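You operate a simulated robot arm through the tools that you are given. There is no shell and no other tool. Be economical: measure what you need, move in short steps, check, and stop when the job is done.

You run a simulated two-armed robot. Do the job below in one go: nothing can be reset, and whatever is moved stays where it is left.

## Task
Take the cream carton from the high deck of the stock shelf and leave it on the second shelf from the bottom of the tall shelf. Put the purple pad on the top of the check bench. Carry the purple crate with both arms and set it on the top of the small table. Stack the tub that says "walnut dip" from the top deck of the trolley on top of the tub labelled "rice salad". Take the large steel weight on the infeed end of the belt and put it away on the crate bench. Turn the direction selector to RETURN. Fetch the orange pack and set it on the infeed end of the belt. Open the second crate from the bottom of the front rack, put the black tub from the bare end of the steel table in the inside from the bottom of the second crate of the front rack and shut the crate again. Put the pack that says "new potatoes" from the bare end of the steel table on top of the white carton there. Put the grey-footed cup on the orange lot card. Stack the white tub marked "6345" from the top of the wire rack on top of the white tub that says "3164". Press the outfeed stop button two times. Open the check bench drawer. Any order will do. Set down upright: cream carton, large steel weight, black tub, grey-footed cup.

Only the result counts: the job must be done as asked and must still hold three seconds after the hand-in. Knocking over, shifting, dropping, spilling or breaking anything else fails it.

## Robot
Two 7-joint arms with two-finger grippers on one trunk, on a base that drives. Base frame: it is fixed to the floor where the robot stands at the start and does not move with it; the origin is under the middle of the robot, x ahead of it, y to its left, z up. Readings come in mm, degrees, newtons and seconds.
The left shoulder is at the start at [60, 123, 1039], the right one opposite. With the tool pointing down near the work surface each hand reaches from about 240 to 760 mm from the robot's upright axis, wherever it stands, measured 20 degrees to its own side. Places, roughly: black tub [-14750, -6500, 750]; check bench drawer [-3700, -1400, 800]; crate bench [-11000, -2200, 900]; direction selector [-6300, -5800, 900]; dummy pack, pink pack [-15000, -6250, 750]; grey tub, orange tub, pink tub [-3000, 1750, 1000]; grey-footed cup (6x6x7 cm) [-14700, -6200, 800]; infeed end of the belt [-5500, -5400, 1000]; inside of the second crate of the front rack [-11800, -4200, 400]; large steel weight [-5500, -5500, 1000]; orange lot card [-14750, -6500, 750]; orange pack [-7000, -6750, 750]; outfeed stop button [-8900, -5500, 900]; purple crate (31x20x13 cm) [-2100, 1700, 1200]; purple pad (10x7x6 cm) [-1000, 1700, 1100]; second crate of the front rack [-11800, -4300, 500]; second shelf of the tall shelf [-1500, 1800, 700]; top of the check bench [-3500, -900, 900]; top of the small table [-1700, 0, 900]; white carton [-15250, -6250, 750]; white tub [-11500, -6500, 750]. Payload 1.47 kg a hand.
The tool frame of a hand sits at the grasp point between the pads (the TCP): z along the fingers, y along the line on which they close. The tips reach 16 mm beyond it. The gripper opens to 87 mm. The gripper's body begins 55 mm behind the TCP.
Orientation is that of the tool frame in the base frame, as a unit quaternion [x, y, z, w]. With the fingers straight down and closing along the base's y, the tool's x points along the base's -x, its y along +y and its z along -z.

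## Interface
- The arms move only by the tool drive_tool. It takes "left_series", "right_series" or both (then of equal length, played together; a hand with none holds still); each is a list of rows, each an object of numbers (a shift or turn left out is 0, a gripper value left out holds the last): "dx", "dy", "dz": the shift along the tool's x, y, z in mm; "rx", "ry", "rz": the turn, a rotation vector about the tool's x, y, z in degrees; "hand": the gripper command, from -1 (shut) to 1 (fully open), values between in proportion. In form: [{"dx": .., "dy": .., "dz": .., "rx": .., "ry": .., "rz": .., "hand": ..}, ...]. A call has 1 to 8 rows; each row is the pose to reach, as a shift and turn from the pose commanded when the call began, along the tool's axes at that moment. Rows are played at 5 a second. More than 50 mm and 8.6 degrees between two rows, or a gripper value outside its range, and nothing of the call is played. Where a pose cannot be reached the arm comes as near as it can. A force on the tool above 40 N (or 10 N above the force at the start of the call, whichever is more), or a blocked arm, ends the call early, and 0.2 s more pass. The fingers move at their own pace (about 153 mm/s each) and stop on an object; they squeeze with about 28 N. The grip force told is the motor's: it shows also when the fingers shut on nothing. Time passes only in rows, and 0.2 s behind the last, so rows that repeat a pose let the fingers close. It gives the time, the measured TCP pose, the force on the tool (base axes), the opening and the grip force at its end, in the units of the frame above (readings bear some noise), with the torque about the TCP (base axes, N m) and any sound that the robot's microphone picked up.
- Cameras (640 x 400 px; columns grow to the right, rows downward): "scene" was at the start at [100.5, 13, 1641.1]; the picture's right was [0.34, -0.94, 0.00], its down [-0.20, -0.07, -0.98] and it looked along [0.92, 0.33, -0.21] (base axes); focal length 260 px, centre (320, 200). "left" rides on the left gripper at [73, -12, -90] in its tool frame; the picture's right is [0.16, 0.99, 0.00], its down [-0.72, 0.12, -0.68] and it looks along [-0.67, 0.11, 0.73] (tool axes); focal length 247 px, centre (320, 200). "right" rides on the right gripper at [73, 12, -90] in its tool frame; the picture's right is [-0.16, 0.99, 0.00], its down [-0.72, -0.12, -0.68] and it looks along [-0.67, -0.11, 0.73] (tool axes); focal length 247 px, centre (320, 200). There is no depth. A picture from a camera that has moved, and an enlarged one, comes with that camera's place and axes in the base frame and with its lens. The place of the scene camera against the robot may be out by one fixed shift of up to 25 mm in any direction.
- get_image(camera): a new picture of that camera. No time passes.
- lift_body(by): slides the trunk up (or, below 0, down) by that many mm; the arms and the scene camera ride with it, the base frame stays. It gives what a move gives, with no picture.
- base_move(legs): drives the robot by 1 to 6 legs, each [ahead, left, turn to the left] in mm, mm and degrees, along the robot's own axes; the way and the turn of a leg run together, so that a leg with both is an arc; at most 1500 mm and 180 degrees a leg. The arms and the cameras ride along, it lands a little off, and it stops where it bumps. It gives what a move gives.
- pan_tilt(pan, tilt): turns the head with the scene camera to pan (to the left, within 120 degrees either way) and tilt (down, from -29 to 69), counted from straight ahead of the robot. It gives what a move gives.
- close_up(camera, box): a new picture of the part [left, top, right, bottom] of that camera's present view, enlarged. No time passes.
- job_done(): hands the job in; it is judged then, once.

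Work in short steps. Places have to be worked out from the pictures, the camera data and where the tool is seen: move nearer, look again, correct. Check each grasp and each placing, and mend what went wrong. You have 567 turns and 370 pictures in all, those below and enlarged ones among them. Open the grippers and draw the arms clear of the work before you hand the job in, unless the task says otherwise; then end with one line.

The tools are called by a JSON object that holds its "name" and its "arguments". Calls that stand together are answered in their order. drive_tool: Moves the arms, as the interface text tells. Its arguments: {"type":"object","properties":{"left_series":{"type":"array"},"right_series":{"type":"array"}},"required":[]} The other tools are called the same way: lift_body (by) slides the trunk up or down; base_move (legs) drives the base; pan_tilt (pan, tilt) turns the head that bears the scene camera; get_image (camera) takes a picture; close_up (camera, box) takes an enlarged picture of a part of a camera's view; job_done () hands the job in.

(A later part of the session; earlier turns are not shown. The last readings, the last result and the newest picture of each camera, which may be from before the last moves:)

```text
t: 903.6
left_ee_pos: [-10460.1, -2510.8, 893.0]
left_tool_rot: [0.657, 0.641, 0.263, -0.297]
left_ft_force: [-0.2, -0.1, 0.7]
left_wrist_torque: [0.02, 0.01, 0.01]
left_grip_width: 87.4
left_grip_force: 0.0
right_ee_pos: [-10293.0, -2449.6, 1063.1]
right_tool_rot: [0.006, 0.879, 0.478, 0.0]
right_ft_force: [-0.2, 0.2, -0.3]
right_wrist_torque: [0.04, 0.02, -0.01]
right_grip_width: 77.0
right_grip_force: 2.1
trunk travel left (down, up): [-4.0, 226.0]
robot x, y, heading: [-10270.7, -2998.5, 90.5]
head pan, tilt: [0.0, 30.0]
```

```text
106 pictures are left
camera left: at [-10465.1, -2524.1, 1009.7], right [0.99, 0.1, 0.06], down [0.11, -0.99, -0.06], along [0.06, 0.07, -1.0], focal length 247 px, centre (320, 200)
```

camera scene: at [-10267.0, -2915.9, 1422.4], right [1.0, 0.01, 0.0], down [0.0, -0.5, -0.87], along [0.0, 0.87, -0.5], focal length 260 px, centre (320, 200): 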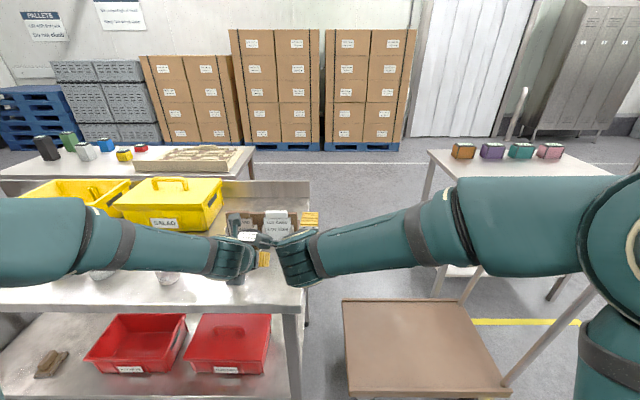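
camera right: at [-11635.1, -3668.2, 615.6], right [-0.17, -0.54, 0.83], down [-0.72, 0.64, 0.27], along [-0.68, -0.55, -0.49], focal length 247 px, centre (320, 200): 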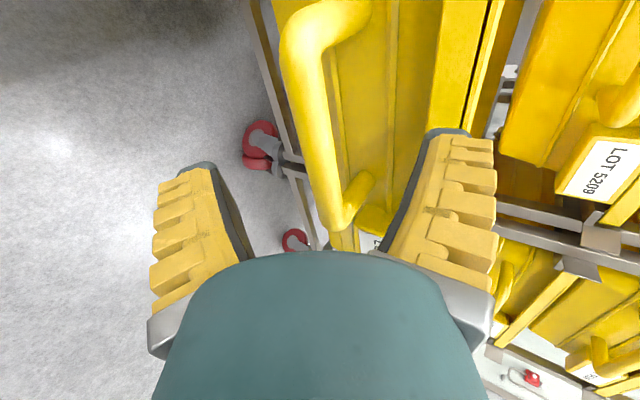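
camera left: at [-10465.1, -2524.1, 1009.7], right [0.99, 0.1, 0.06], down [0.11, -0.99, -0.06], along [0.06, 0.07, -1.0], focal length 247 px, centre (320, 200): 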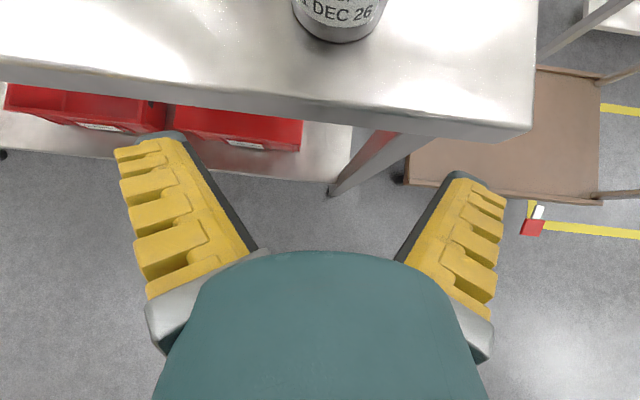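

Tub stands on the bench. Now I raise the left hand, make it vertical, and turn it so it closes front-to-back.

{"name": "drive_tool", "arguments": {"left_series": [{"dx": 30, "dz": -27}, {"dx": 60, "dz": -54}, {"dx": 90, "dz": -81}, {"dx": 120, "dz": -108}, {"dx": 149, "dz": -134}]}}

{"name": "drive_tool", "arguments": {"left_series": [{"ry": -8}, {"ry": -16}, {"ry": -24}, {"ry": -32}, {"ry": -40}, {"ry": -48}]}}

{"name": "drive_tool", "arguments": {"left_series": [{"rz": 8.5}, {"rz": 17}, {"rz": 25.5}, {"rz": 34}, {"rz": 42.5}, {"rz": 51}, {"rz": 59.5}, {"rz": 68}]}}

{"name": "drive_tool", "arguments": {"left_series": [{"rz": 8.5}, {"rz": 17}, {"rz": 22}]}}

{"name": "get_image", "arguments": {"camera": "left"}}

```text
t: 904.8
left_ee_pos: [-10450.0, -2507.0, 1092.8]
left_tool_rot: [0.657, 0.642, 0.261, -0.295]
left_ft_force: [-4.1, 2.3, -8.1]
left_wrist_torque: [0.11, 0.33, 0.0]
left_grip_width: 81.8
left_grip_force: 0.2
right_ee_pos: [-10293.6, -2450.0, 1064.3]
right_tool_rot: [0.006, 0.879, 0.478, 0.0]
right_ft_force: [3.5, -2.7, 7.4]
right_wrist_torque: [-0.55, 1.11, 0.49]
right_grip_width: 76.8
right_grip_force: 1.1
trunk travel left (down, up): [-4.0, 226.0]
robot x, y, heading: [-10269.5, -3002.4, 90.5]
head pan, tilt: [0.0, 30.0]
```

```text
t: 906.2
left_ee_pos: [-10449.0, -2505.1, 1093.9]
left_tool_rot: [0.708, 0.705, -0.027, -0.009]
left_ft_force: [-4.9, -0.5, -2.6]
left_wrist_torque: [0.03, 0.12, -0.13]
left_grip_width: 81.0
left_grip_force: 0.1
right_ee_pos: [-10294.2, -2448.9, 1062.0]
right_tool_rot: [0.005, 0.88, 0.476, 0.0]
right_ft_force: [5.4, 1.2, 4.3]
right_wrist_torque: [-0.29, 0.62, 0.35]
right_grip_width: 76.6
right_grip_force: 1.3
trunk travel left (down, up): [-4.0, 226.0]
robot x, y, heading: [-10268.8, -2998.7, 90.5]
head pan, tilt: [0.0, 30.0]
```

```text
t: 906.7
left_ee_pos: [-10450.4, -2503.4, 1094.4]
left_tool_rot: [0.777, 0.629, -0.025, -0.01]
left_ft_force: [-5.5, 3.3, -3.5]
left_wrist_torque: [0.01, 0.03, -0.01]
left_grip_width: 81.5
left_grip_force: 0.0
right_ee_pos: [-10299.7, -2454.2, 1062.1]
right_tool_rot: [-0.004, 0.879, 0.477, -0.003]
right_ft_force: [7.1, -3.1, 3.2]
right_wrist_torque: [-0.09, 0.65, 0.77]
right_grip_width: 76.9
right_grip_force: 1.8
trunk travel left (down, up): [-4.0, 226.0]
robot x, y, heading: [-10267.8, -3000.0, 90.3]
head pan, tilt: [0.0, 30.0]
stopped in row 2 (left hand): the force on the tool passed its limit at 44 N (the readings are from after the stop); the commanded pose is now the measured one
```

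```text
t: 907.5
left_ee_pos: [-10449.8, -2502.7, 1094.5]
left_tool_rot: [0.883, 0.468, -0.026, -0.004]
left_ft_force: [-5.0, 13.5, -1.8]
left_wrist_torque: [-0.26, 0.02, 0.59]
left_grip_width: 78.6
left_grip_force: 0.0
right_ee_pos: [-10299.8, -2455.8, 1062.4]
right_tool_rot: [-0.005, 0.879, 0.476, -0.004]
right_ft_force: [4.9, -13.5, 2.3]
right_wrist_torque: [0.59, 0.45, 1.6]
right_grip_width: 76.6
right_grip_force: 1.7
trunk travel left (down, up): [-4.0, 226.0]
robot x, y, heading: [-10268.2, -3000.7, 90.1]
head pan, tilt: [0.0, 30.0]
```

```text
105 pictures are left
camera left: at [-10413.4, -2433.5, 1182.6], right [0.9, -0.42, -0.04], down [-0.28, -0.65, 0.7], along [-0.32, -0.63, -0.71], focal length 247 px, centre (320, 200)
```

left: 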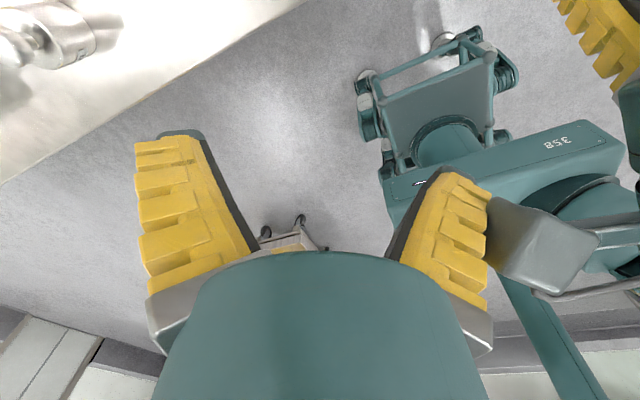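

The hands touch again; I move the right hand away to the right, then finish the left hand's turn.

{"name": "drive_tool", "arguments": {"right_series": [{"dx": -40}, {"dx": -80}, {"dx": -120}, {"dx": -150}]}}

{"name": "drive_tool", "arguments": {"left_series": [{"rz": 8, "hand": 1}, {"rz": 16, "hand": 1}, {"rz": 24, "hand": 1}, {"rz": 32, "hand": 1}, {"rz": 40, "hand": 1}, {"rz": 48, "hand": 1}, {"rz": 55.5, "hand": 1}]}}

{"name": "get_image", "arguments": {"camera": "left"}}

{"name": "get_image", "arguments": {"camera": "scene"}}

```text
t: 908.5
left_ee_pos: [-10448.5, -2501.4, 1094.7]
left_tool_rot: [0.883, 0.468, -0.026, -0.004]
left_ft_force: [0.1, -1.1, 0.4]
left_wrist_torque: [-0.01, -0.01, -0.02]
left_grip_width: 87.0
left_grip_force: 0.1
right_ee_pos: [-10148.9, -2452.2, 1061.6]
right_tool_rot: [-0.006, 0.879, 0.476, -0.005]
right_ft_force: [-0.1, -0.6, 0.3]
right_wrist_torque: [0.04, -0.03, 0.01]
right_grip_width: 76.9
right_grip_force: 1.9
trunk travel left (down, up): [-4.0, 226.0]
robot x, y, heading: [-10267.2, -2998.4, 90.4]
head pan, tilt: [0.0, 30.0]
```

```text
t: 910.1
left_ee_pos: [-10450.2, -2502.2, 1094.1]
left_tool_rot: [1.0, 0.002, -0.025, 0.008]
left_ft_force: [0.0, -0.3, -0.6]
left_wrist_torque: [-0.01, -0.01, -0.04]
left_grip_width: 87.1
left_grip_force: 0.1
right_ee_pos: [-10149.6, -2451.5, 1062.7]
right_tool_rot: [-0.004, 0.879, 0.476, -0.003]
right_ft_force: [0.0, 0.1, 0.5]
right_wrist_torque: [0.0, 0.01, -0.01]
right_grip_width: 77.0
right_grip_force: 2.1
trunk travel left (down, up): [-4.0, 226.0]
robot x, y, heading: [-10266.7, -2999.3, 90.4]
head pan, tilt: [0.0, 30.0]
```

```text
104 pictures are left
camera left: at [-10372.3, -2488.0, 1180.6], right [0.16, -0.99, 0.01], down [-0.69, -0.11, 0.72], along [-0.71, -0.12, -0.7], focal length 247 px, centre (320, 200)
```

left: 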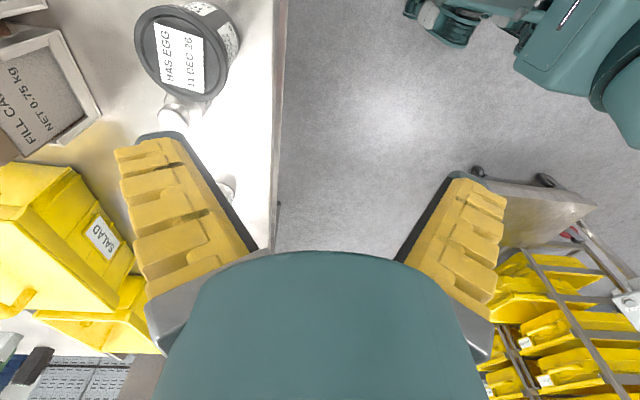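

```text
103 pictures are left
camera scene: at [-10267.1, -2916.8, 1422.5], right [1.0, 0.01, 0.0], down [0.0, -0.5, -0.87], along [0.0, 0.87, -0.5], focal length 260 px, centre (320, 200)
```

scene: 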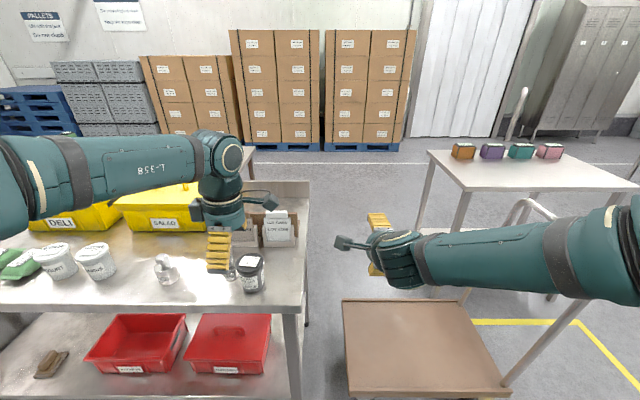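

Vertical now. Tub lid ≈[−10453, −2386]. I move above it and level the hand.

{"name": "drive_tool", "arguments": {"left_series": [{"dy": -40, "ry": 1.5, "dx": -1}, {"dy": -80, "ry": 2.9, "dx": -2, "dz": 20}, {"dy": -115, "ry": 2.9, "dx": -3, "dz": 50}]}}

{"name": "get_image", "arguments": {"camera": "left"}}

```text
t: 910.9
left_ee_pos: [-10457.3, -2388.8, 1041.1]
left_tool_rot: [1.0, 0.004, 0.001, 0.008]
left_ft_force: [-0.4, 0.0, -0.5]
left_wrist_torque: [0.0, 0.01, -0.01]
left_grip_width: 87.0
left_grip_force: 0.2
right_ee_pos: [-10150.1, -2449.4, 1062.3]
right_tool_rot: [-0.005, 0.879, 0.476, -0.003]
right_ft_force: [0.3, 0.5, -0.5]
right_wrist_torque: [-0.01, -0.03, 0.0]
right_grip_width: 76.7
right_grip_force: 1.7
trunk travel left (down, up): [-4.0, 226.0]
robot x, y, heading: [-10267.5, -2997.9, 90.2]
head pan, tilt: [0.0, 30.0]
```

```text
102 pictures are left
camera left: at [-10384.9, -2373.7, 1132.3], right [0.17, -0.99, 0.02], down [-0.72, -0.11, 0.68], along [-0.67, -0.12, -0.73], focal length 247 px, centre (320, 200)
```

left: 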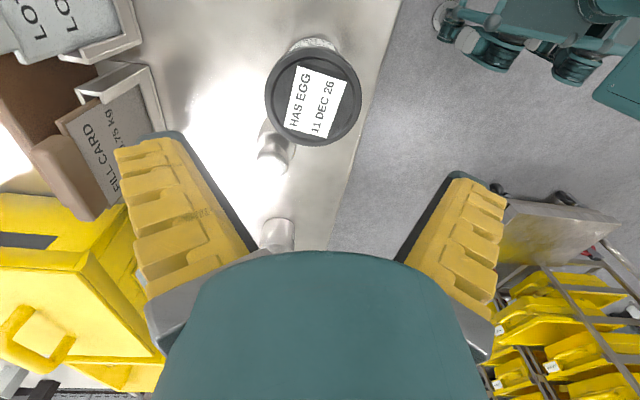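

{"name": "drive_tool", "arguments": {"left_series": [{"dx": 1, "dy": -4, "dz": 30}, {"dx": 2, "dy": -7, "dz": 62}]}}

{"name": "get_image", "arguments": {"camera": "left"}}

```text
t: 911.5
left_ee_pos: [-10453.6, -2382.0, 979.6]
left_tool_rot: [1.0, 0.004, 0.001, 0.009]
left_ft_force: [-0.3, -1.4, -0.3]
left_wrist_torque: [0.01, 0.03, -0.01]
left_grip_width: 87.1
left_grip_force: 0.1
right_ee_pos: [-10150.6, -2452.1, 1062.4]
right_tool_rot: [-0.004, 0.879, 0.476, -0.003]
right_ft_force: [0.3, -0.2, 0.5]
right_wrist_torque: [-0.04, 0.02, 0.05]
right_grip_width: 76.8
right_grip_force: 1.3
trunk travel left (down, up): [-4.0, 226.0]
robot x, y, heading: [-10272.0, -2999.8, 90.4]
head pan, tilt: [0.0, 30.0]
```

```text
101 pictures are left
camera left: at [-10381.4, -2366.9, 1070.3], right [0.17, -0.99, 0.02], down [-0.72, -0.11, 0.68], along [-0.67, -0.12, -0.73], focal length 247 px, centre (320, 200)
```

left: 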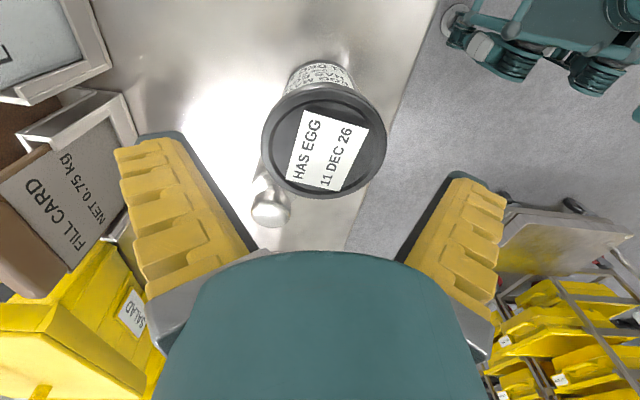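

Aligned within 3 mm. I descend to grip height and close.

{"name": "drive_tool", "arguments": {"left_series": [{"dy": 3, "dz": 25}, {"dy": 3, "dz": 50}, {"dy": 3, "dz": 73}]}}

{"name": "drive_tool", "arguments": {"left_series": [{"hand": -1}, {"hand": -1}, {"hand": -1}, {"hand": -1}]}}

{"name": "get_image", "arguments": {"camera": "left"}}

```text
t: 912.3
left_ee_pos: [-10453.4, -2386.4, 913.1]
left_tool_rot: [1.0, 0.003, 0.002, 0.003]
left_ft_force: [-3.7, 4.8, 36.6]
left_wrist_torque: [-0.09, 0.08, -0.2]
left_grip_width: 88.4
left_grip_force: 27.3
right_ee_pos: [-10149.9, -2453.2, 1063.5]
right_tool_rot: [-0.004, 0.879, 0.477, -0.004]
right_ft_force: [-0.2, 0.2, 0.5]
right_wrist_torque: [0.02, -0.02, -0.04]
right_grip_width: 76.8
right_grip_force: 2.0
trunk travel left (down, up): [-4.0, 226.0]
robot x, y, heading: [-10271.9, -3000.9, 90.5]
head pan, tilt: [0.0, 30.0]
```

```text
t: 913.3
left_ee_pos: [-10453.8, -2386.6, 912.3]
left_tool_rot: [1.0, 0.004, 0.001, 0.004]
left_ft_force: [-2.3, 11.9, 43.8]
left_wrist_torque: [-0.14, -0.06, 0.04]
left_grip_width: 87.3
left_grip_force: 28.1
right_ee_pos: [-10149.2, -2452.4, 1063.7]
right_tool_rot: [-0.003, 0.879, 0.477, -0.004]
right_ft_force: [0.4, 0.3, 0.2]
right_wrist_torque: [-0.01, -0.01, -0.04]
right_grip_width: 76.7
right_grip_force: 2.2
trunk travel left (down, up): [-4.0, 226.0]
robot x, y, heading: [-10268.5, -2999.7, 90.3]
head pan, tilt: [0.0, 30.0]
```

```text
100 pictures are left
camera left: at [-10380.3, -2372.4, 1002.5], right [0.17, -0.99, 0.01], down [-0.72, -0.12, 0.68], along [-0.67, -0.12, -0.73], focal length 247 px, centre (320, 200)
```

left: 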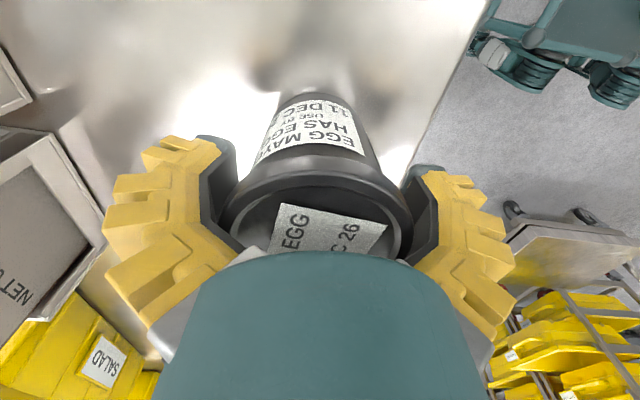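

The fingers are clamped on the wide lid rim (87 mm). I ease up the pressing force and try lifting by the rim.

{"name": "drive_tool", "arguments": {"left_series": [{"dz": -4, "hand": -1}, {"dz": -8, "hand": -1}, {"dz": -14, "hand": -1}, {"dz": -24, "hand": -1}]}}

{"name": "get_image", "arguments": {"camera": "left"}}

```text
t: 914.3
left_ee_pos: [-10453.0, -2387.2, 930.0]
left_tool_rot: [1.0, 0.003, 0.001, 0.01]
left_ft_force: [0.2, -1.4, 2.3]
left_wrist_torque: [0.01, 0.01, 0.01]
left_grip_width: 79.2
left_grip_force: 28.5
right_ee_pos: [-10149.7, -2452.0, 1061.1]
right_tool_rot: [-0.005, 0.879, 0.476, -0.004]
right_ft_force: [-0.3, 0.3, -0.8]
right_wrist_torque: [0.02, 0.05, 0.02]
right_grip_width: 76.8
right_grip_force: 1.6
trunk travel left (down, up): [-4.0, 226.0]
robot x, y, heading: [-10269.9, -2999.1, 90.4]
head pan, tilt: [0.0, 30.0]
```

```text
99 pictures are left
camera left: at [-10381.2, -2372.6, 1020.1], right [0.17, -0.99, 0.02], down [-0.72, -0.11, 0.68], along [-0.67, -0.13, -0.73], focal length 247 px, centre (320, 200)
```

left: 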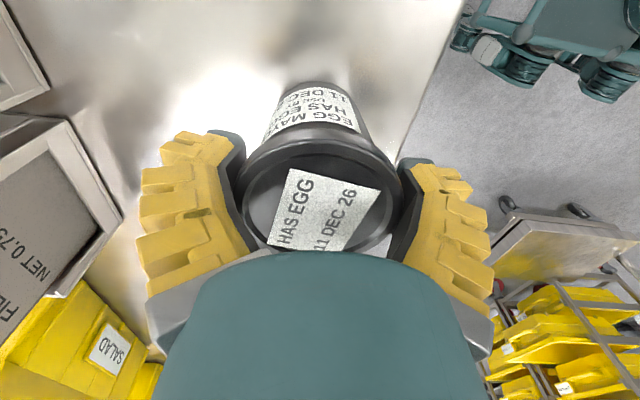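

{"name": "drive_tool", "arguments": {"left_series": [{"dz": -8}, {"dz": -18}, {"dz": -30}]}}

{"name": "get_image", "arguments": {"camera": "scene"}}

```text
t: 915.1
left_ee_pos: [-10453.3, -2386.7, 962.3]
left_tool_rot: [1.0, 0.004, 0.0, 0.008]
left_ft_force: [-0.1, 0.5, -2.5]
left_wrist_torque: [-0.01, -0.03, 0.03]
left_grip_width: 77.3
left_grip_force: 28.4
right_ee_pos: [-10148.2, -2452.0, 1062.6]
right_tool_rot: [-0.005, 0.879, 0.477, -0.004]
right_ft_force: [-0.4, -0.1, -0.3]
right_wrist_torque: [-0.01, 0.03, 0.0]
right_grip_width: 76.9
right_grip_force: 1.7
trunk travel left (down, up): [-4.0, 226.0]
robot x, y, heading: [-10271.0, -2997.2, 90.3]
head pan, tilt: [0.0, 30.0]
```

```text
98 pictures are left
camera scene: at [-10267.0, -2916.7, 1422.5], right [1.0, 0.01, 0.0], down [0.0, -0.5, -0.87], along [0.0, 0.87, -0.5], focal length 260 px, centre (320, 200)
```

scene: 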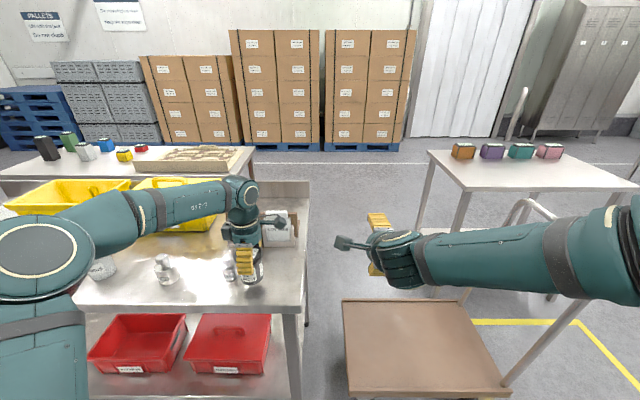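

{"name": "close_up", "arguments": {"camera": "scene", "box": [190, 170, 310, 300]}}

```text
3.08 times, centred on (250, 235) of scene
camera zoom: at [-10267.0, -2916.7, 1422.5], right [1.0, 0.01, 0.0], down [0.0, -0.5, -0.87], along [0.0, 0.87, -0.5], focal length 800 px, centre (535, 92)
```

zoom: 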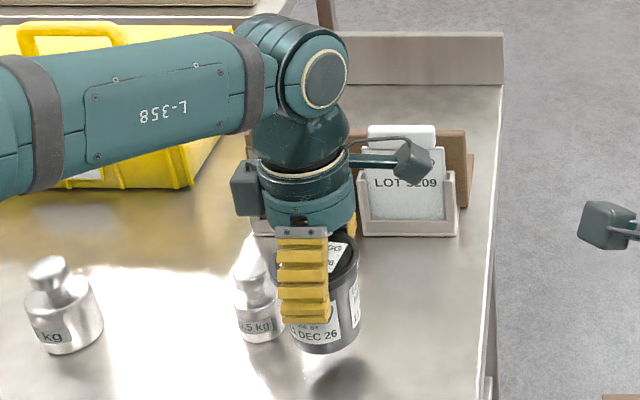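

Tub is held upright by the vertical left hand. I return: back off, strafe west, turn, and line up with the open crate.

{"name": "base_move", "arguments": {"legs": [[-150, 0, 0], [0, 930, -0.4], [0, 0, 180]]}}

{"name": "base_move", "arguments": {"legs": [[0, -530, 0]]}}

{"name": "pan_tilt", "arguments": {"pan": 0, "tilt": 45}}

{"name": "get_image", "arguments": {"camera": "scene"}}

```text
t: 931.9
left_ee_pos: [-11017.2, -3764.6, 962.3]
left_tool_rot: [0.004, 1.0, 0.009, -0.001]
left_ft_force: [-0.4, -0.7, -2.8]
left_wrist_torque: [0.01, 0.02, 0.0]
left_grip_width: 76.0
left_grip_force: 27.5
right_ee_pos: [-11320.8, -3694.9, 1061.7]
right_tool_rot: [0.879, -0.002, 0.0, 0.476]
right_ft_force: [-0.3, -0.5, 0.0]
right_wrist_torque: [-0.04, 0.0, 0.02]
right_grip_width: 76.7
right_grip_force: 1.8
trunk travel left (down, up): [-4.0, 226.0]
robot x, y, heading: [-11195.1, -3147.9, -90.5]
head pan, tilt: [0.0, 30.0]
```

```text
t: 937.2
left_ee_pos: [-11568.7, -3758.9, 961.3]
left_tool_rot: [0.01, 1.0, 0.009, -0.001]
left_ft_force: [0.5, -0.4, -2.2]
left_wrist_torque: [0.03, -0.02, 0.01]
left_grip_width: 75.8
left_grip_force: 28.1
right_ee_pos: [-11869.6, -3685.5, 1061.8]
right_tool_rot: [0.879, -0.006, -0.003, 0.477]
right_ft_force: [0.2, 0.2, -0.6]
right_wrist_torque: [-0.04, 0.04, 0.01]
right_grip_width: 76.8
right_grip_force: 1.8
trunk travel left (down, up): [-4.0, 226.0]
robot x, y, heading: [-11736.6, -3141.0, -91.0]
head pan, tilt: [0.0, 30.0]
```

```text
t: 937.9
left_ee_pos: [-11567.9, -3758.5, 962.8]
left_tool_rot: [0.009, 1.0, 0.008, 0.0]
left_ft_force: [0.4, 0.2, -2.6]
left_wrist_torque: [0.0, 0.0, -0.02]
left_grip_width: 75.8
left_grip_force: 27.9
right_ee_pos: [-11870.6, -3685.8, 1062.8]
right_tool_rot: [0.879, -0.007, -0.003, 0.476]
right_ft_force: [-0.1, -1.1, 0.0]
right_wrist_torque: [-0.02, -0.02, -0.02]
right_grip_width: 76.6
right_grip_force: 2.1
trunk travel left (down, up): [-4.0, 226.0]
robot x, y, heading: [-11733.3, -3145.2, -90.8]
head pan, tilt: [0.0, 45.0]
```

```text
96 pictures are left
camera scene: at [-11735.7, -3251.5, 1399.9], right [-1.0, 0.02, 0.0], down [0.01, 0.71, -0.71], along [-0.01, -0.71, -0.71], focal length 260 px, centre (320, 200)
```

scene: 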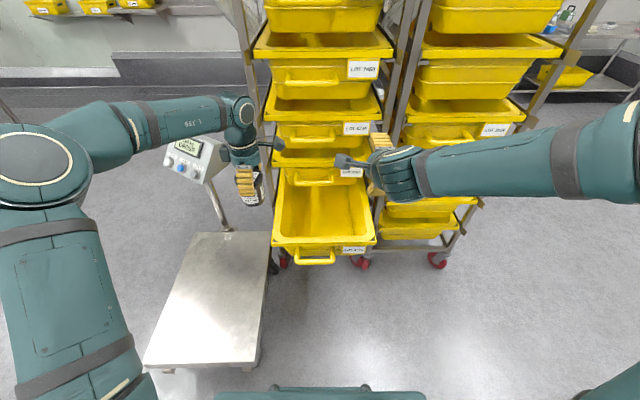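

I shift the base right 172 and ahead 157, bringing the tub over the opened crate.

{"name": "base_move", "arguments": {"legs": [[0, -172, 0.8], [150, 0, 0]]}}

{"name": "get_image", "arguments": {"camera": "left"}}

{"name": "get_image", "arguments": {"camera": "scene"}}

```text
t: 941.1
left_ee_pos: [-11732.4, -3903.4, 960.6]
left_tool_rot: [0.0, 1.0, 0.008, 0.0]
left_ft_force: [-1.0, -0.1, -3.6]
left_wrist_torque: [0.01, 0.02, 0.0]
left_grip_width: 75.9
left_grip_force: 28.0
right_ee_pos: [-12035.4, -3835.6, 1060.9]
right_tool_rot: [0.879, 0.001, 0.002, 0.477]
right_ft_force: [-0.1, 0.1, 0.1]
right_wrist_torque: [0.03, -0.01, -0.02]
right_grip_width: 76.8
right_grip_force: 1.8
trunk travel left (down, up): [-4.0, 226.0]
robot x, y, heading: [-11911.9, -3291.2, -90.3]
head pan, tilt: [0.0, 45.0]
```

```text
95 pictures are left
camera left: at [-11804.1, -3915.6, 1051.4], right [-0.16, 0.99, 0.02], down [0.73, 0.1, 0.68], along [0.67, 0.12, -0.73], focal length 247 px, centre (320, 200)
```

left: 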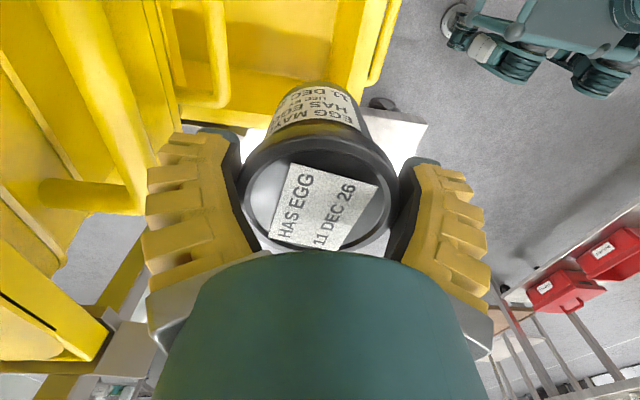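

```text
94 pictures are left
camera scene: at [-11909.0, -3399.9, 1399.8], right [-1.0, 0.0, 0.0], down [0.0, 0.71, -0.71], along [0.0, -0.71, -0.71], focal length 260 px, centre (320, 200)
```

scene: 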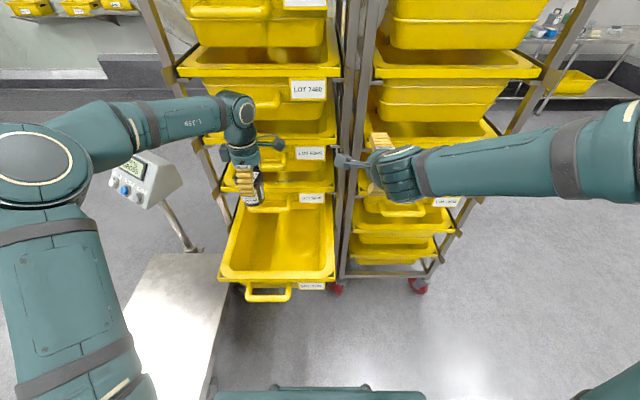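

Position is good (y −3903 keeps ~30 mm from the upper handles). I nudge 15 mm right and lower 330 mm, watching drift.

{"name": "drive_tool", "arguments": {"left_series": [{"dx": 5, "dz": 46}, {"dx": 10, "dz": 92}, {"dx": 15, "dz": 138}, {"dx": 15, "dz": 184}, {"dx": 15, "dz": 230}]}}

{"name": "get_image", "arguments": {"camera": "left"}}

{"name": "get_image", "arguments": {"camera": "scene"}}

```text
t: 942.3
left_ee_pos: [-11750.0, -3896.9, 729.6]
left_tool_rot: [0.0, 1.0, 0.009, -0.001]
left_ft_force: [-0.2, 0.3, -3.0]
left_wrist_torque: [0.04, 0.03, -0.01]
left_grip_width: 75.4
left_grip_force: 27.8
right_ee_pos: [-12036.0, -3836.7, 1061.0]
right_tool_rot: [0.879, 0.002, 0.001, 0.476]
right_ft_force: [-0.2, -0.5, 0.1]
right_wrist_torque: [0.03, -0.02, -0.01]
right_grip_width: 76.7
right_grip_force: 2.1
trunk travel left (down, up): [-4.0, 226.0]
robot x, y, heading: [-11909.5, -3287.9, -90.1]
head pan, tilt: [0.0, 45.0]
```

```text
93 pictures are left
camera left: at [-11822.1, -3909.4, 820.7], right [-0.16, 0.99, 0.02], down [0.73, 0.11, 0.68], along [0.67, 0.12, -0.73], focal length 247 px, centre (320, 200)
```

left: 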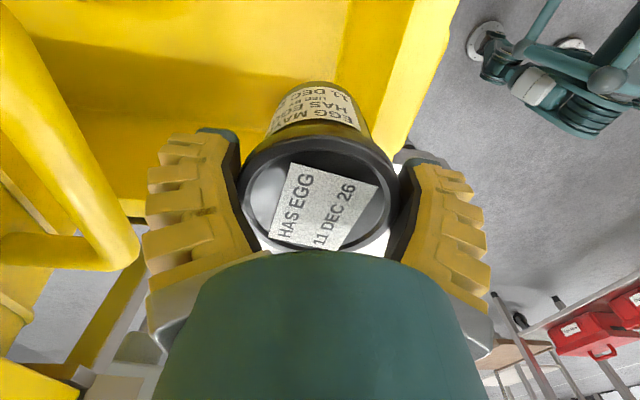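

```text
92 pictures are left
camera scene: at [-11908.9, -3399.2, 1399.8], right [-1.0, 0.0, 0.0], down [0.0, 0.71, -0.71], along [0.0, -0.71, -0.71], focal length 260 px, centre (320, 200)
```

scene: 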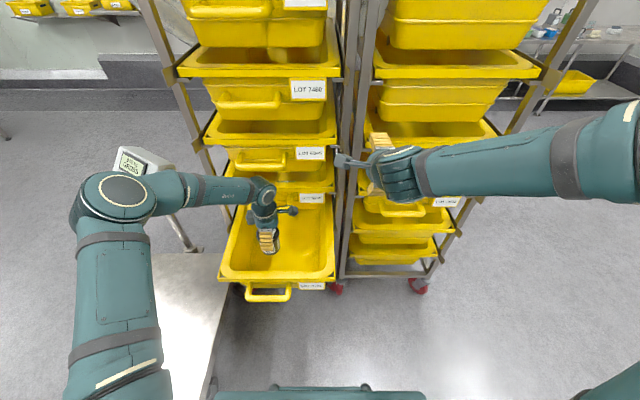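

I correct 8 mm toward the rack and lower 110 mm more.

{"name": "drive_tool", "arguments": {"left_series": [{"dy": -8, "dz": 20}, {"dy": -9, "dz": 55}, {"dy": -10, "dz": 85}, {"dy": -11, "dz": 112}]}}

{"name": "get_image", "arguments": {"camera": "left"}}

{"name": "close_up", "arguments": {"camera": "scene", "box": [200, 170, 350, 310]}}

```text
t: 943.3
left_ee_pos: [-11749.8, -3909.6, 619.7]
left_tool_rot: [0.001, 1.0, 0.008, -0.001]
left_ft_force: [0.1, 0.7, -2.8]
left_wrist_torque: [0.0, 0.02, -0.04]
left_grip_width: 75.9
left_grip_force: 27.7
right_ee_pos: [-12035.1, -3834.6, 1061.2]
right_tool_rot: [0.879, 0.001, 0.002, 0.477]
right_ft_force: [-0.1, -0.4, 0.1]
right_wrist_torque: [0.0, -0.04, -0.01]
right_grip_width: 76.7
right_grip_force: 1.9
trunk travel left (down, up): [-4.0, 226.0]
robot x, y, heading: [-11913.5, -3291.1, -90.2]
head pan, tilt: [0.0, 45.0]
```

```text
91 pictures are left
camera left: at [-11821.8, -3920.8, 709.5], right [-0.16, 0.99, 0.02], down [0.73, 0.1, 0.68], along [0.67, 0.12, -0.73], focal length 247 px, centre (320, 200)
```

left: 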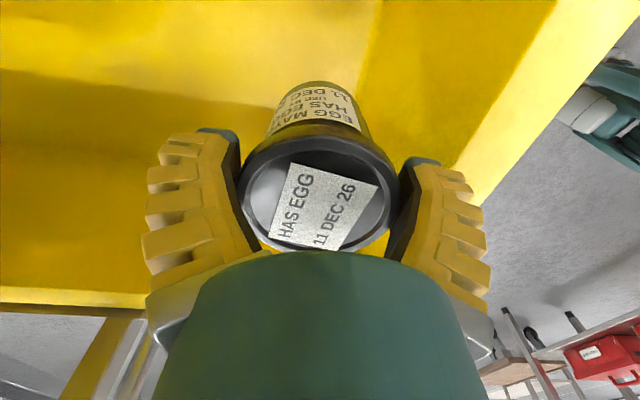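

```text
2.86 times, centred on (275, 240) of scene
camera zoom: at [-11909.0, -3399.0, 1399.8], right [-1.0, 0.0, 0.0], down [0.0, 0.71, -0.71], along [0.0, -0.71, -0.71], focal length 743 px, centre (449, 86)
```

zoom: 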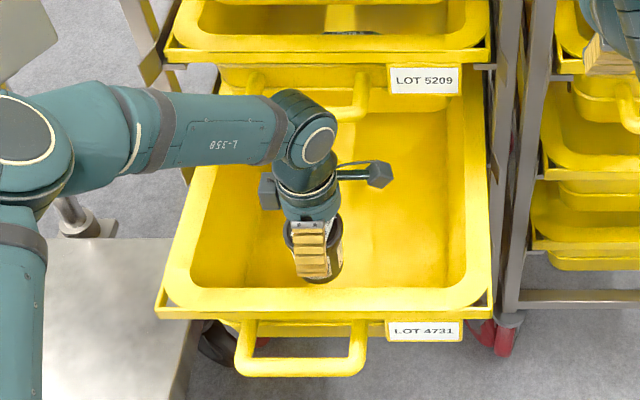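

The tub is inside the crate's opening. I keep lowering until contact.

{"name": "drive_tool", "arguments": {"left_series": [{"dz": 20}, {"dz": 40}, {"dz": 55}]}}

{"name": "close_up", "arguments": {"camera": "scene", "box": [200, 170, 350, 310]}}

```text
t: 944.1
left_ee_pos: [-11748.3, -3908.9, 563.7]
left_tool_rot: [0.0, 1.0, 0.008, -0.002]
left_ft_force: [-0.8, -1.2, -3.2]
left_wrist_torque: [0.03, -0.03, 0.03]
left_grip_width: 75.8
left_grip_force: 27.7
right_ee_pos: [-12035.0, -3835.1, 1061.3]
right_tool_rot: [0.879, 0.001, 0.002, 0.476]
right_ft_force: [-0.2, 0.5, -0.6]
right_wrist_torque: [0.01, 0.02, -0.01]
right_grip_width: 76.7
right_grip_force: 1.9
trunk travel left (down, up): [-4.0, 226.0]
robot x, y, heading: [-11911.1, -3287.5, -89.9]
head pan, tilt: [0.0, 45.0]
```

```text
2.86 times, centred on (275, 240) of scene
camera zoom: at [-11909.1, -3398.8, 1399.9], right [-1.0, 0.0, 0.0], down [0.0, 0.71, -0.71], along [0.0, -0.71, -0.71], focal length 743 px, centre (449, 86)
```

zoom: 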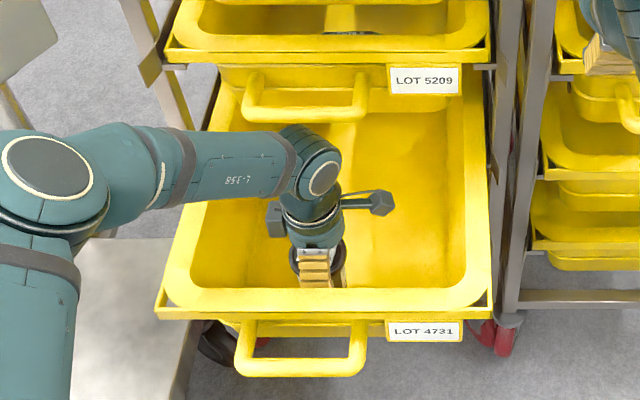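

{"name": "drive_tool", "arguments": {"left_series": [{"dz": 12}, {"dz": 24}]}}

{"name": "drive_tool", "arguments": {"left_series": [{"dz": 6}, {"dz": 12}]}}

```text
t: 944.7
left_ee_pos: [-11747.8, -3907.8, 541.0]
left_tool_rot: [0.0, 1.0, 0.008, 0.0]
left_ft_force: [-0.6, -3.7, 0.4]
left_wrist_torque: [0.13, 0.0, 0.0]
left_grip_width: 75.5
left_grip_force: 28.3
right_ee_pos: [-12035.4, -3834.7, 1061.6]
right_tool_rot: [0.879, 0.001, 0.002, 0.477]
right_ft_force: [-0.2, 0.4, -0.1]
right_wrist_torque: [0.03, 0.0, 0.0]
right_grip_width: 76.7
right_grip_force: 2.5
trunk travel left (down, up): [-4.0, 226.0]
robot x, y, heading: [-11910.9, -3289.9, -90.2]
head pan, tilt: [0.0, 45.0]
```

```text
t: 945.3
left_ee_pos: [-11748.0, -3907.6, 527.8]
left_tool_rot: [0.001, 1.0, 0.007, -0.001]
left_ft_force: [-0.3, -2.1, 0.6]
left_wrist_torque: [0.14, 0.04, 0.04]
left_grip_width: 75.5
left_grip_force: 27.8
right_ee_pos: [-12035.3, -3835.6, 1062.7]
right_tool_rot: [0.879, 0.001, 0.001, 0.476]
right_ft_force: [-0.7, -0.8, 0.3]
right_wrist_torque: [0.04, 0.03, 0.01]
right_grip_width: 76.9
right_grip_force: 1.0
trunk travel left (down, up): [-4.0, 226.0]
robot x, y, heading: [-11913.0, -3286.3, -89.8]
head pan, tilt: [0.0, 45.0]
```

The tub touches the sloped front wall. I shift 14 mm toward the rack and continue.

{"name": "drive_tool", "arguments": {"left_series": [{"dz": -8, "dy": -4}, {"dz": -8, "dy": -15}, {"dz": -2, "dy": -16}, {"dz": 6, "dy": -16}]}}

{"name": "get_image", "arguments": {"camera": "left"}}

```text
t: 946.3
left_ee_pos: [-11747.2, -3921.6, 521.5]
left_tool_rot: [-0.001, 1.0, 0.008, -0.001]
left_ft_force: [-0.8, -0.1, -2.2]
left_wrist_torque: [0.01, 0.02, 0.01]
left_grip_width: 75.5
left_grip_force: 28.3
right_ee_pos: [-12035.1, -3835.3, 1061.4]
right_tool_rot: [0.879, 0.001, 0.002, 0.476]
right_ft_force: [-0.4, -0.3, -0.8]
right_wrist_torque: [0.0, -0.01, -0.02]
right_grip_width: 77.0
right_grip_force: 1.5
trunk travel left (down, up): [-4.0, 226.0]
robot x, y, heading: [-11913.6, -3287.8, -90.2]
head pan, tilt: [0.0, 45.0]
```

```text
88 pictures are left
camera left: at [-11819.8, -3934.9, 612.3], right [-0.16, 0.99, 0.02], down [0.73, 0.11, 0.68], along [0.67, 0.12, -0.73], focal length 247 px, centre (320, 200)
```

left: 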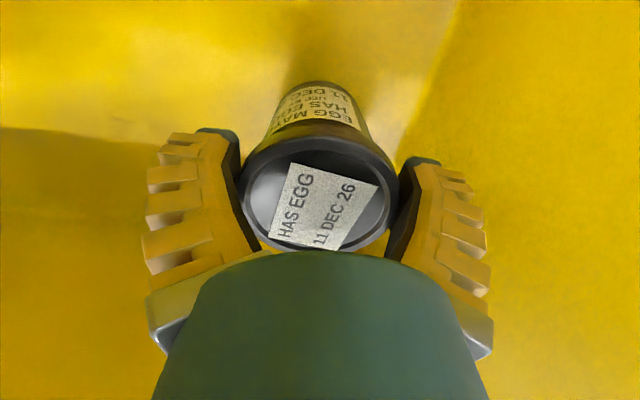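

Free again (−2.2 N). I continue lowering gently.

{"name": "drive_tool", "arguments": {"left_series": [{"dz": 6}, {"dz": 12}]}}

{"name": "drive_tool", "arguments": {"left_series": [{"dz": 5}, {"dz": 10}]}}

```text
t: 946.9
left_ee_pos: [-11746.8, -3925.1, 514.8]
left_tool_rot: [0.0, 1.0, 0.004, -0.001]
left_ft_force: [-0.4, 0.8, 35.8]
left_wrist_torque: [-0.04, -0.32, 0.05]
left_grip_width: 79.7
left_grip_force: 28.3
right_ee_pos: [-12035.5, -3834.0, 1064.0]
right_tool_rot: [0.878, 0.001, 0.002, 0.478]
right_ft_force: [0.4, 0.0, -0.3]
right_wrist_torque: [-0.01, 0.01, 0.02]
right_grip_width: 76.5
right_grip_force: 1.4
trunk travel left (down, up): [-4.0, 226.0]
robot x, y, heading: [-11913.9, -3291.1, -90.0]
head pan, tilt: [0.0, 45.0]
```

```text
t: 947.4
left_ee_pos: [-11747.7, -3927.6, 508.5]
left_tool_rot: [-0.001, 1.0, 0.002, -0.001]
left_ft_force: [-0.7, 1.6, 24.5]
left_wrist_torque: [0.02, -0.36, 0.05]
left_grip_width: 83.4
left_grip_force: 28.2
right_ee_pos: [-12035.0, -3832.8, 1062.4]
right_tool_rot: [0.879, 0.001, 0.001, 0.477]
right_ft_force: [-0.1, 0.1, 0.5]
right_wrist_torque: [-0.02, -0.03, 0.01]
right_grip_width: 76.9
right_grip_force: 1.9
trunk travel left (down, up): [-4.0, 226.0]
robot x, y, heading: [-11909.6, -3290.7, -90.2]
head pan, tilt: [0.0, 45.0]
stopped in row 2 (left hand): the force on the tool passed its limit at 46 N (the readings are from after the stop); the commanded pose is now the measured one
```

The tub stands on the crate floor. I open fully and lift the hand slowly straight up.

{"name": "drive_tool", "arguments": {"left_series": [{"dz": -4, "hand": 1}, {"dz": -4, "hand": 1}, {"dz": -4, "hand": 1}, {"dz": -12, "hand": 1}, {"dz": -25, "hand": 1}]}}

{"name": "get_image", "arguments": {"camera": "left"}}

```text
t: 948.6
left_ee_pos: [-11746.5, -3924.8, 531.3]
left_tool_rot: [0.0, 1.0, 0.005, -0.001]
left_ft_force: [0.1, -0.7, 0.5]
left_wrist_torque: [0.01, 0.0, -0.03]
left_grip_width: 87.1
left_grip_force: 0.1
right_ee_pos: [-12035.9, -3835.2, 1062.3]
right_tool_rot: [0.879, 0.001, 0.001, 0.476]
right_ft_force: [-0.4, 0.3, -0.9]
right_wrist_torque: [-0.01, -0.01, 0.0]
right_grip_width: 76.9
right_grip_force: 1.7
trunk travel left (down, up): [-4.0, 226.0]
robot x, y, heading: [-11913.3, -3293.0, -89.8]
head pan, tilt: [0.0, 45.0]
```

```text
87 pictures are left
camera left: at [-11819.1, -3937.3, 620.8], right [-0.16, 0.99, 0.01], down [0.72, 0.11, 0.68], along [0.67, 0.12, -0.73], focal length 247 px, centre (320, 200)
```

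left: 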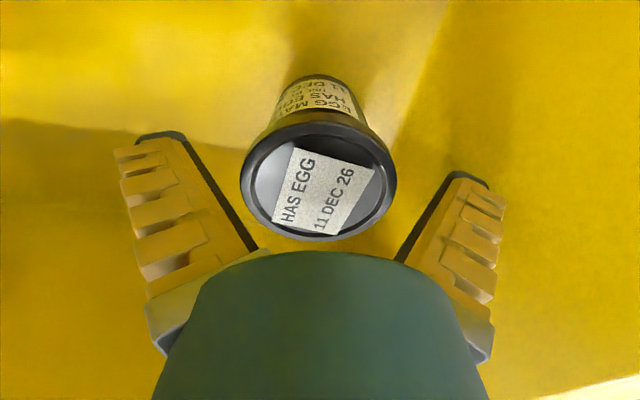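

Released, tub upright. I raise the hand clear of the crate.

{"name": "drive_tool", "arguments": {"left_series": [{"dz": -40, "dy": 4}, {"dz": -85, "dy": 10}, {"dz": -130, "dy": 16}, {"dz": -175, "dy": 20}, {"dz": -220, "dy": 22}, {"dz": -265, "dy": 24}]}}

{"name": "get_image", "arguments": {"camera": "scene"}}

```text
t: 950.0
left_ee_pos: [-11743.5, -3907.7, 796.1]
left_tool_rot: [0.0, 1.0, 0.005, -0.001]
left_ft_force: [-0.1, 0.0, 0.3]
left_wrist_torque: [-0.02, 0.0, 0.04]
left_grip_width: 86.8
left_grip_force: 0.0
right_ee_pos: [-12036.9, -3834.4, 1062.2]
right_tool_rot: [0.879, 0.001, 0.002, 0.477]
right_ft_force: [0.7, 0.0, 0.2]
right_wrist_torque: [0.01, -0.06, 0.02]
right_grip_width: 76.9
right_grip_force: 1.9
trunk travel left (down, up): [-4.0, 226.0]
robot x, y, heading: [-11909.9, -3285.8, -89.7]
head pan, tilt: [0.0, 45.0]
```

```text
86 pictures are left
camera scene: at [-11909.3, -3398.0, 1400.0], right [-1.0, 0.0, 0.0], down [0.0, 0.71, -0.71], along [0.0, -0.71, -0.71], focal length 260 px, centre (320, 200)
```

scene: 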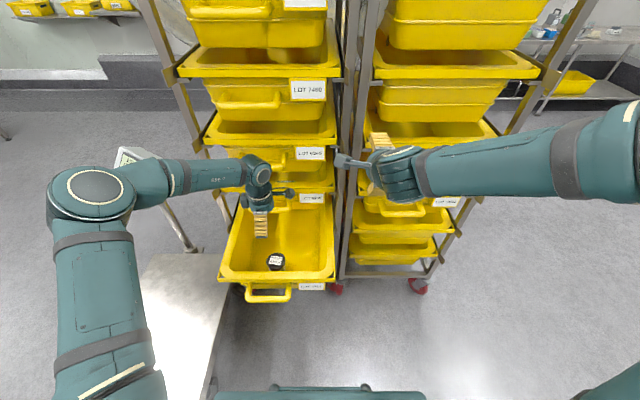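

Tub stands in the crate. Now to shut it: I back up, line up, move the left hand aside, and bring the right hand back to the handle.

{"name": "base_move", "arguments": {"legs": [[-183, 0, 0], [0, 180, -0.2]]}}

{"name": "drive_tool", "arguments": {"left_series": [{"dx": -30, "dz": -30, "dy": 10}, {"dx": -60, "dz": -70, "dy": 20}, {"dx": -90, "dz": -110, "dy": 30}, {"dx": -120, "dz": -150, "dy": 40}, {"dx": -150, "dz": -190, "dy": 50}]}}

{"name": "get_image", "arguments": {"camera": "scene"}}

```text
t: 953.3
left_ee_pos: [-11568.0, -3728.0, 795.7]
left_tool_rot: [0.002, 1.0, 0.006, -0.001]
left_ft_force: [-0.1, -0.2, -1.3]
left_wrist_torque: [-0.01, 0.03, 0.03]
left_grip_width: 86.8
left_grip_force: 0.0
right_ee_pos: [-11861.1, -3654.6, 1062.0]
right_tool_rot: [0.879, -0.001, 0.001, 0.476]
right_ft_force: [0.5, 0.3, -0.6]
right_wrist_torque: [0.01, -0.01, 0.02]
right_grip_width: 77.1
right_grip_force: 2.0
trunk travel left (down, up): [-4.0, 226.0]
robot x, y, heading: [-11734.8, -3111.1, -90.4]
head pan, tilt: [0.0, 45.0]
```

```text
refused: row 2 steps farther than a row can; nothing moved
```

```text
85 pictures are left
camera scene: at [-11732.0, -3218.9, 1399.9], right [-1.0, 0.01, 0.0], down [0.0, 0.71, -0.71], along [0.0, -0.71, -0.71], focal length 260 px, centre (320, 200)
```

scene: 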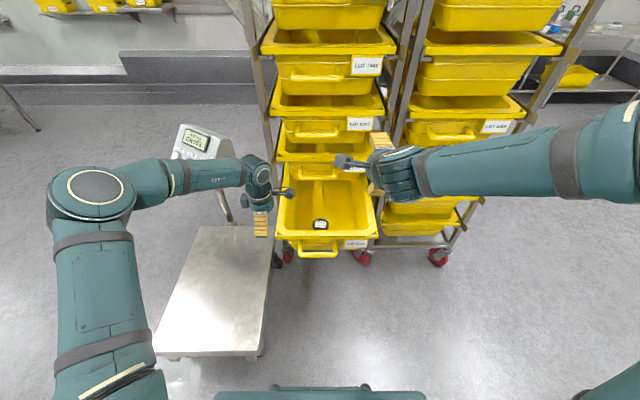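

{"name": "drive_tool", "arguments": {"left_series": [{"dx": -20, "dz": -30, "dy": 8}, {"dx": -40, "dz": -60, "dy": 16}, {"dx": -60, "dz": -90, "dy": 24}, {"dx": -80, "dz": -120, "dy": 32}, {"dx": -100, "dz": -150, "dy": 40}, {"dx": -125, "dz": -180, "dy": 45}]}}

{"name": "drive_tool", "arguments": {"right_series": [{"dx": 35, "dy": -15, "dz": 10}, {"dx": 70, "dy": -40, "dz": 20}, {"dx": 105, "dy": -70, "dz": 35}, {"dx": 130, "dy": -105, "dz": 55}, {"dx": 148, "dy": -140, "dz": 80}, {"dx": 150, "dy": -175, "dz": 110}, {"dx": 150, "dy": -205, "dz": 142}, {"dx": 150, "dy": -230, "dz": 170}]}}

{"name": "get_image", "arguments": {"camera": "right"}}

```text
t: 954.7
left_ee_pos: [-11444.4, -3684.7, 976.4]
left_tool_rot: [0.002, 1.0, 0.005, -0.001]
left_ft_force: [0.3, 0.2, 0.0]
left_wrist_torque: [0.01, 0.0, 0.02]
left_grip_width: 87.2
left_grip_force: 0.1
right_ee_pos: [-11860.2, -3655.6, 1062.6]
right_tool_rot: [0.879, 0.0, 0.0, 0.477]
right_ft_force: [0.1, 0.2, -0.1]
right_wrist_torque: [0.01, 0.0, -0.01]
right_grip_width: 76.6
right_grip_force: 1.6
trunk travel left (down, up): [-4.0, 226.0]
robot x, y, heading: [-11734.1, -3108.1, -90.4]
head pan, tilt: [0.0, 45.0]
```

```text
t: 956.5
left_ee_pos: [-11443.7, -3684.3, 975.1]
left_tool_rot: [0.001, 1.0, 0.005, -0.001]
left_ft_force: [0.8, -0.2, 0.2]
left_wrist_torque: [-0.01, -0.02, -0.01]
left_grip_width: 87.0
left_grip_force: 0.1
right_ee_pos: [-11710.7, -3674.5, 774.6]
right_tool_rot: [0.879, -0.001, 0.001, 0.477]
right_ft_force: [-0.2, -0.1, -0.8]
right_wrist_torque: [0.02, 0.02, 0.01]
right_grip_width: 76.7
right_grip_force: 1.9
trunk travel left (down, up): [-4.0, 226.0]
robot x, y, heading: [-11735.2, -3111.6, -90.3]
head pan, tilt: [0.0, 45.0]
```

```text
84 pictures are left
camera right: at [-11636.9, -3605.7, 834.2], right [-0.16, -0.54, 0.83], down [-0.72, 0.63, 0.27], along [-0.67, -0.56, -0.49], focal length 247 px, centre (320, 200)
```

right: 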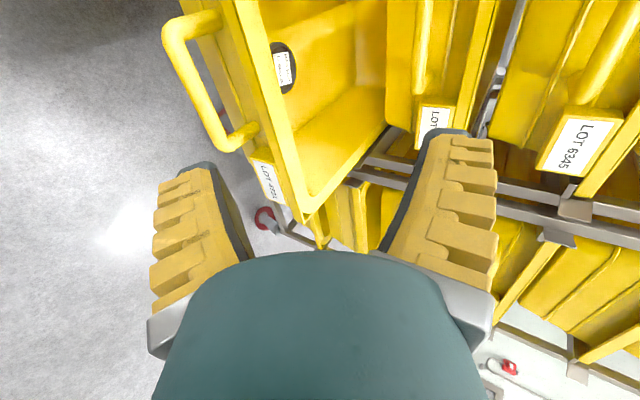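

I go back to the handle along the same path.

{"name": "drive_tool", "arguments": {"right_series": [{"dy": -45}, {"dy": -90}, {"dy": -135}, {"dy": -152, "dz": 30}, {"dy": -152, "dz": 75}, {"dy": -152, "dz": 120}, {"dy": -152, "dz": 160}]}}

{"name": "get_image", "arguments": {"camera": "right"}}

```text
t: 958.1
left_ee_pos: [-11445.1, -3684.6, 975.6]
left_tool_rot: [0.002, 1.0, 0.006, -0.001]
left_ft_force: [0.0, -0.2, -0.3]
left_wrist_torque: [0.01, 0.0, -0.01]
left_grip_width: 86.6
left_grip_force: 0.0
right_ee_pos: [-11711.6, -3722.2, 561.0]
right_tool_rot: [0.879, 0.0, 0.001, 0.477]
right_ft_force: [0.0, 0.1, -0.2]
right_wrist_torque: [-0.01, 0.02, -0.01]
right_grip_width: 76.7
right_grip_force: 1.8
trunk travel left (down, up): [-4.0, 226.0]
robot x, y, heading: [-11733.7, -3107.7, -90.0]
head pan, tilt: [0.0, 45.0]
```

```text
83 pictures are left
camera right: at [-11638.6, -3654.6, 619.7], right [-0.16, -0.54, 0.83], down [-0.72, 0.63, 0.27], along [-0.67, -0.56, -0.49], focal length 247 px, centre (320, 200)
```

right: 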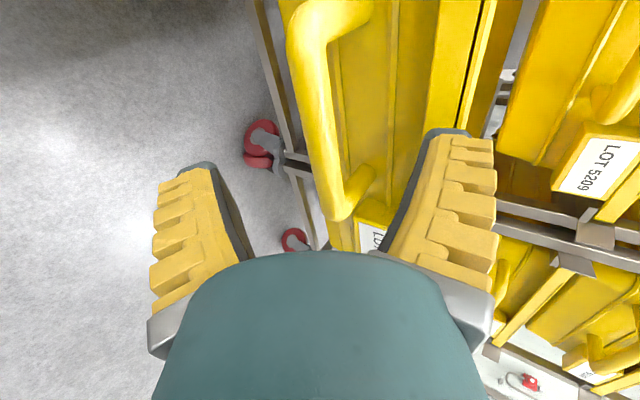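

The bar is centred between the fingers. I advance 80 mm and close behind the bar.

{"name": "drive_tool", "arguments": {"right_series": [{"dz": 27, "dy": 3}, {"dz": 54, "dy": 3}, {"dz": 80, "dy": 3}, {"dz": 80, "dy": 3, "hand": -1}, {"dz": 80, "dy": 3, "hand": -1}, {"dz": 80, "dy": 3, "hand": -1}]}}

{"name": "get_image", "arguments": {"camera": "right"}}

```text
t: 959.5
left_ee_pos: [-11444.4, -3686.6, 973.5]
left_tool_rot: [0.001, 1.0, 0.006, -0.001]
left_ft_force: [0.3, 0.8, -0.1]
left_wrist_torque: [0.02, 0.03, -0.02]
left_grip_width: 87.0
left_grip_force: 0.1
right_ee_pos: [-11712.3, -3788.9, 516.8]
right_tool_rot: [0.881, -0.001, 0.002, 0.473]
right_ft_force: [-1.6, 0.1, -27.9]
right_wrist_torque: [-0.36, 0.0, 0.18]
right_grip_width: 6.1
right_grip_force: 30.2
trunk travel left (down, up): [-4.0, 226.0]
robot x, y, heading: [-11735.0, -3107.7, -90.4]
head pan, tilt: [0.0, 45.0]
```

```text
82 pictures are left
camera right: at [-11638.0, -3721.7, 575.4], right [-0.16, -0.55, 0.82], down [-0.72, 0.63, 0.28], along [-0.67, -0.55, -0.5], focal length 247 px, centre (320, 200)
```

right: 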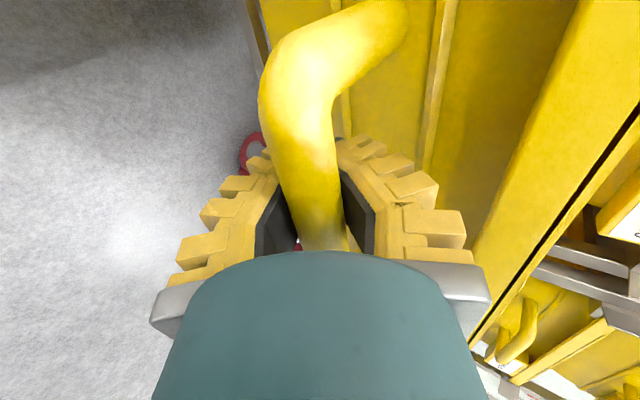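

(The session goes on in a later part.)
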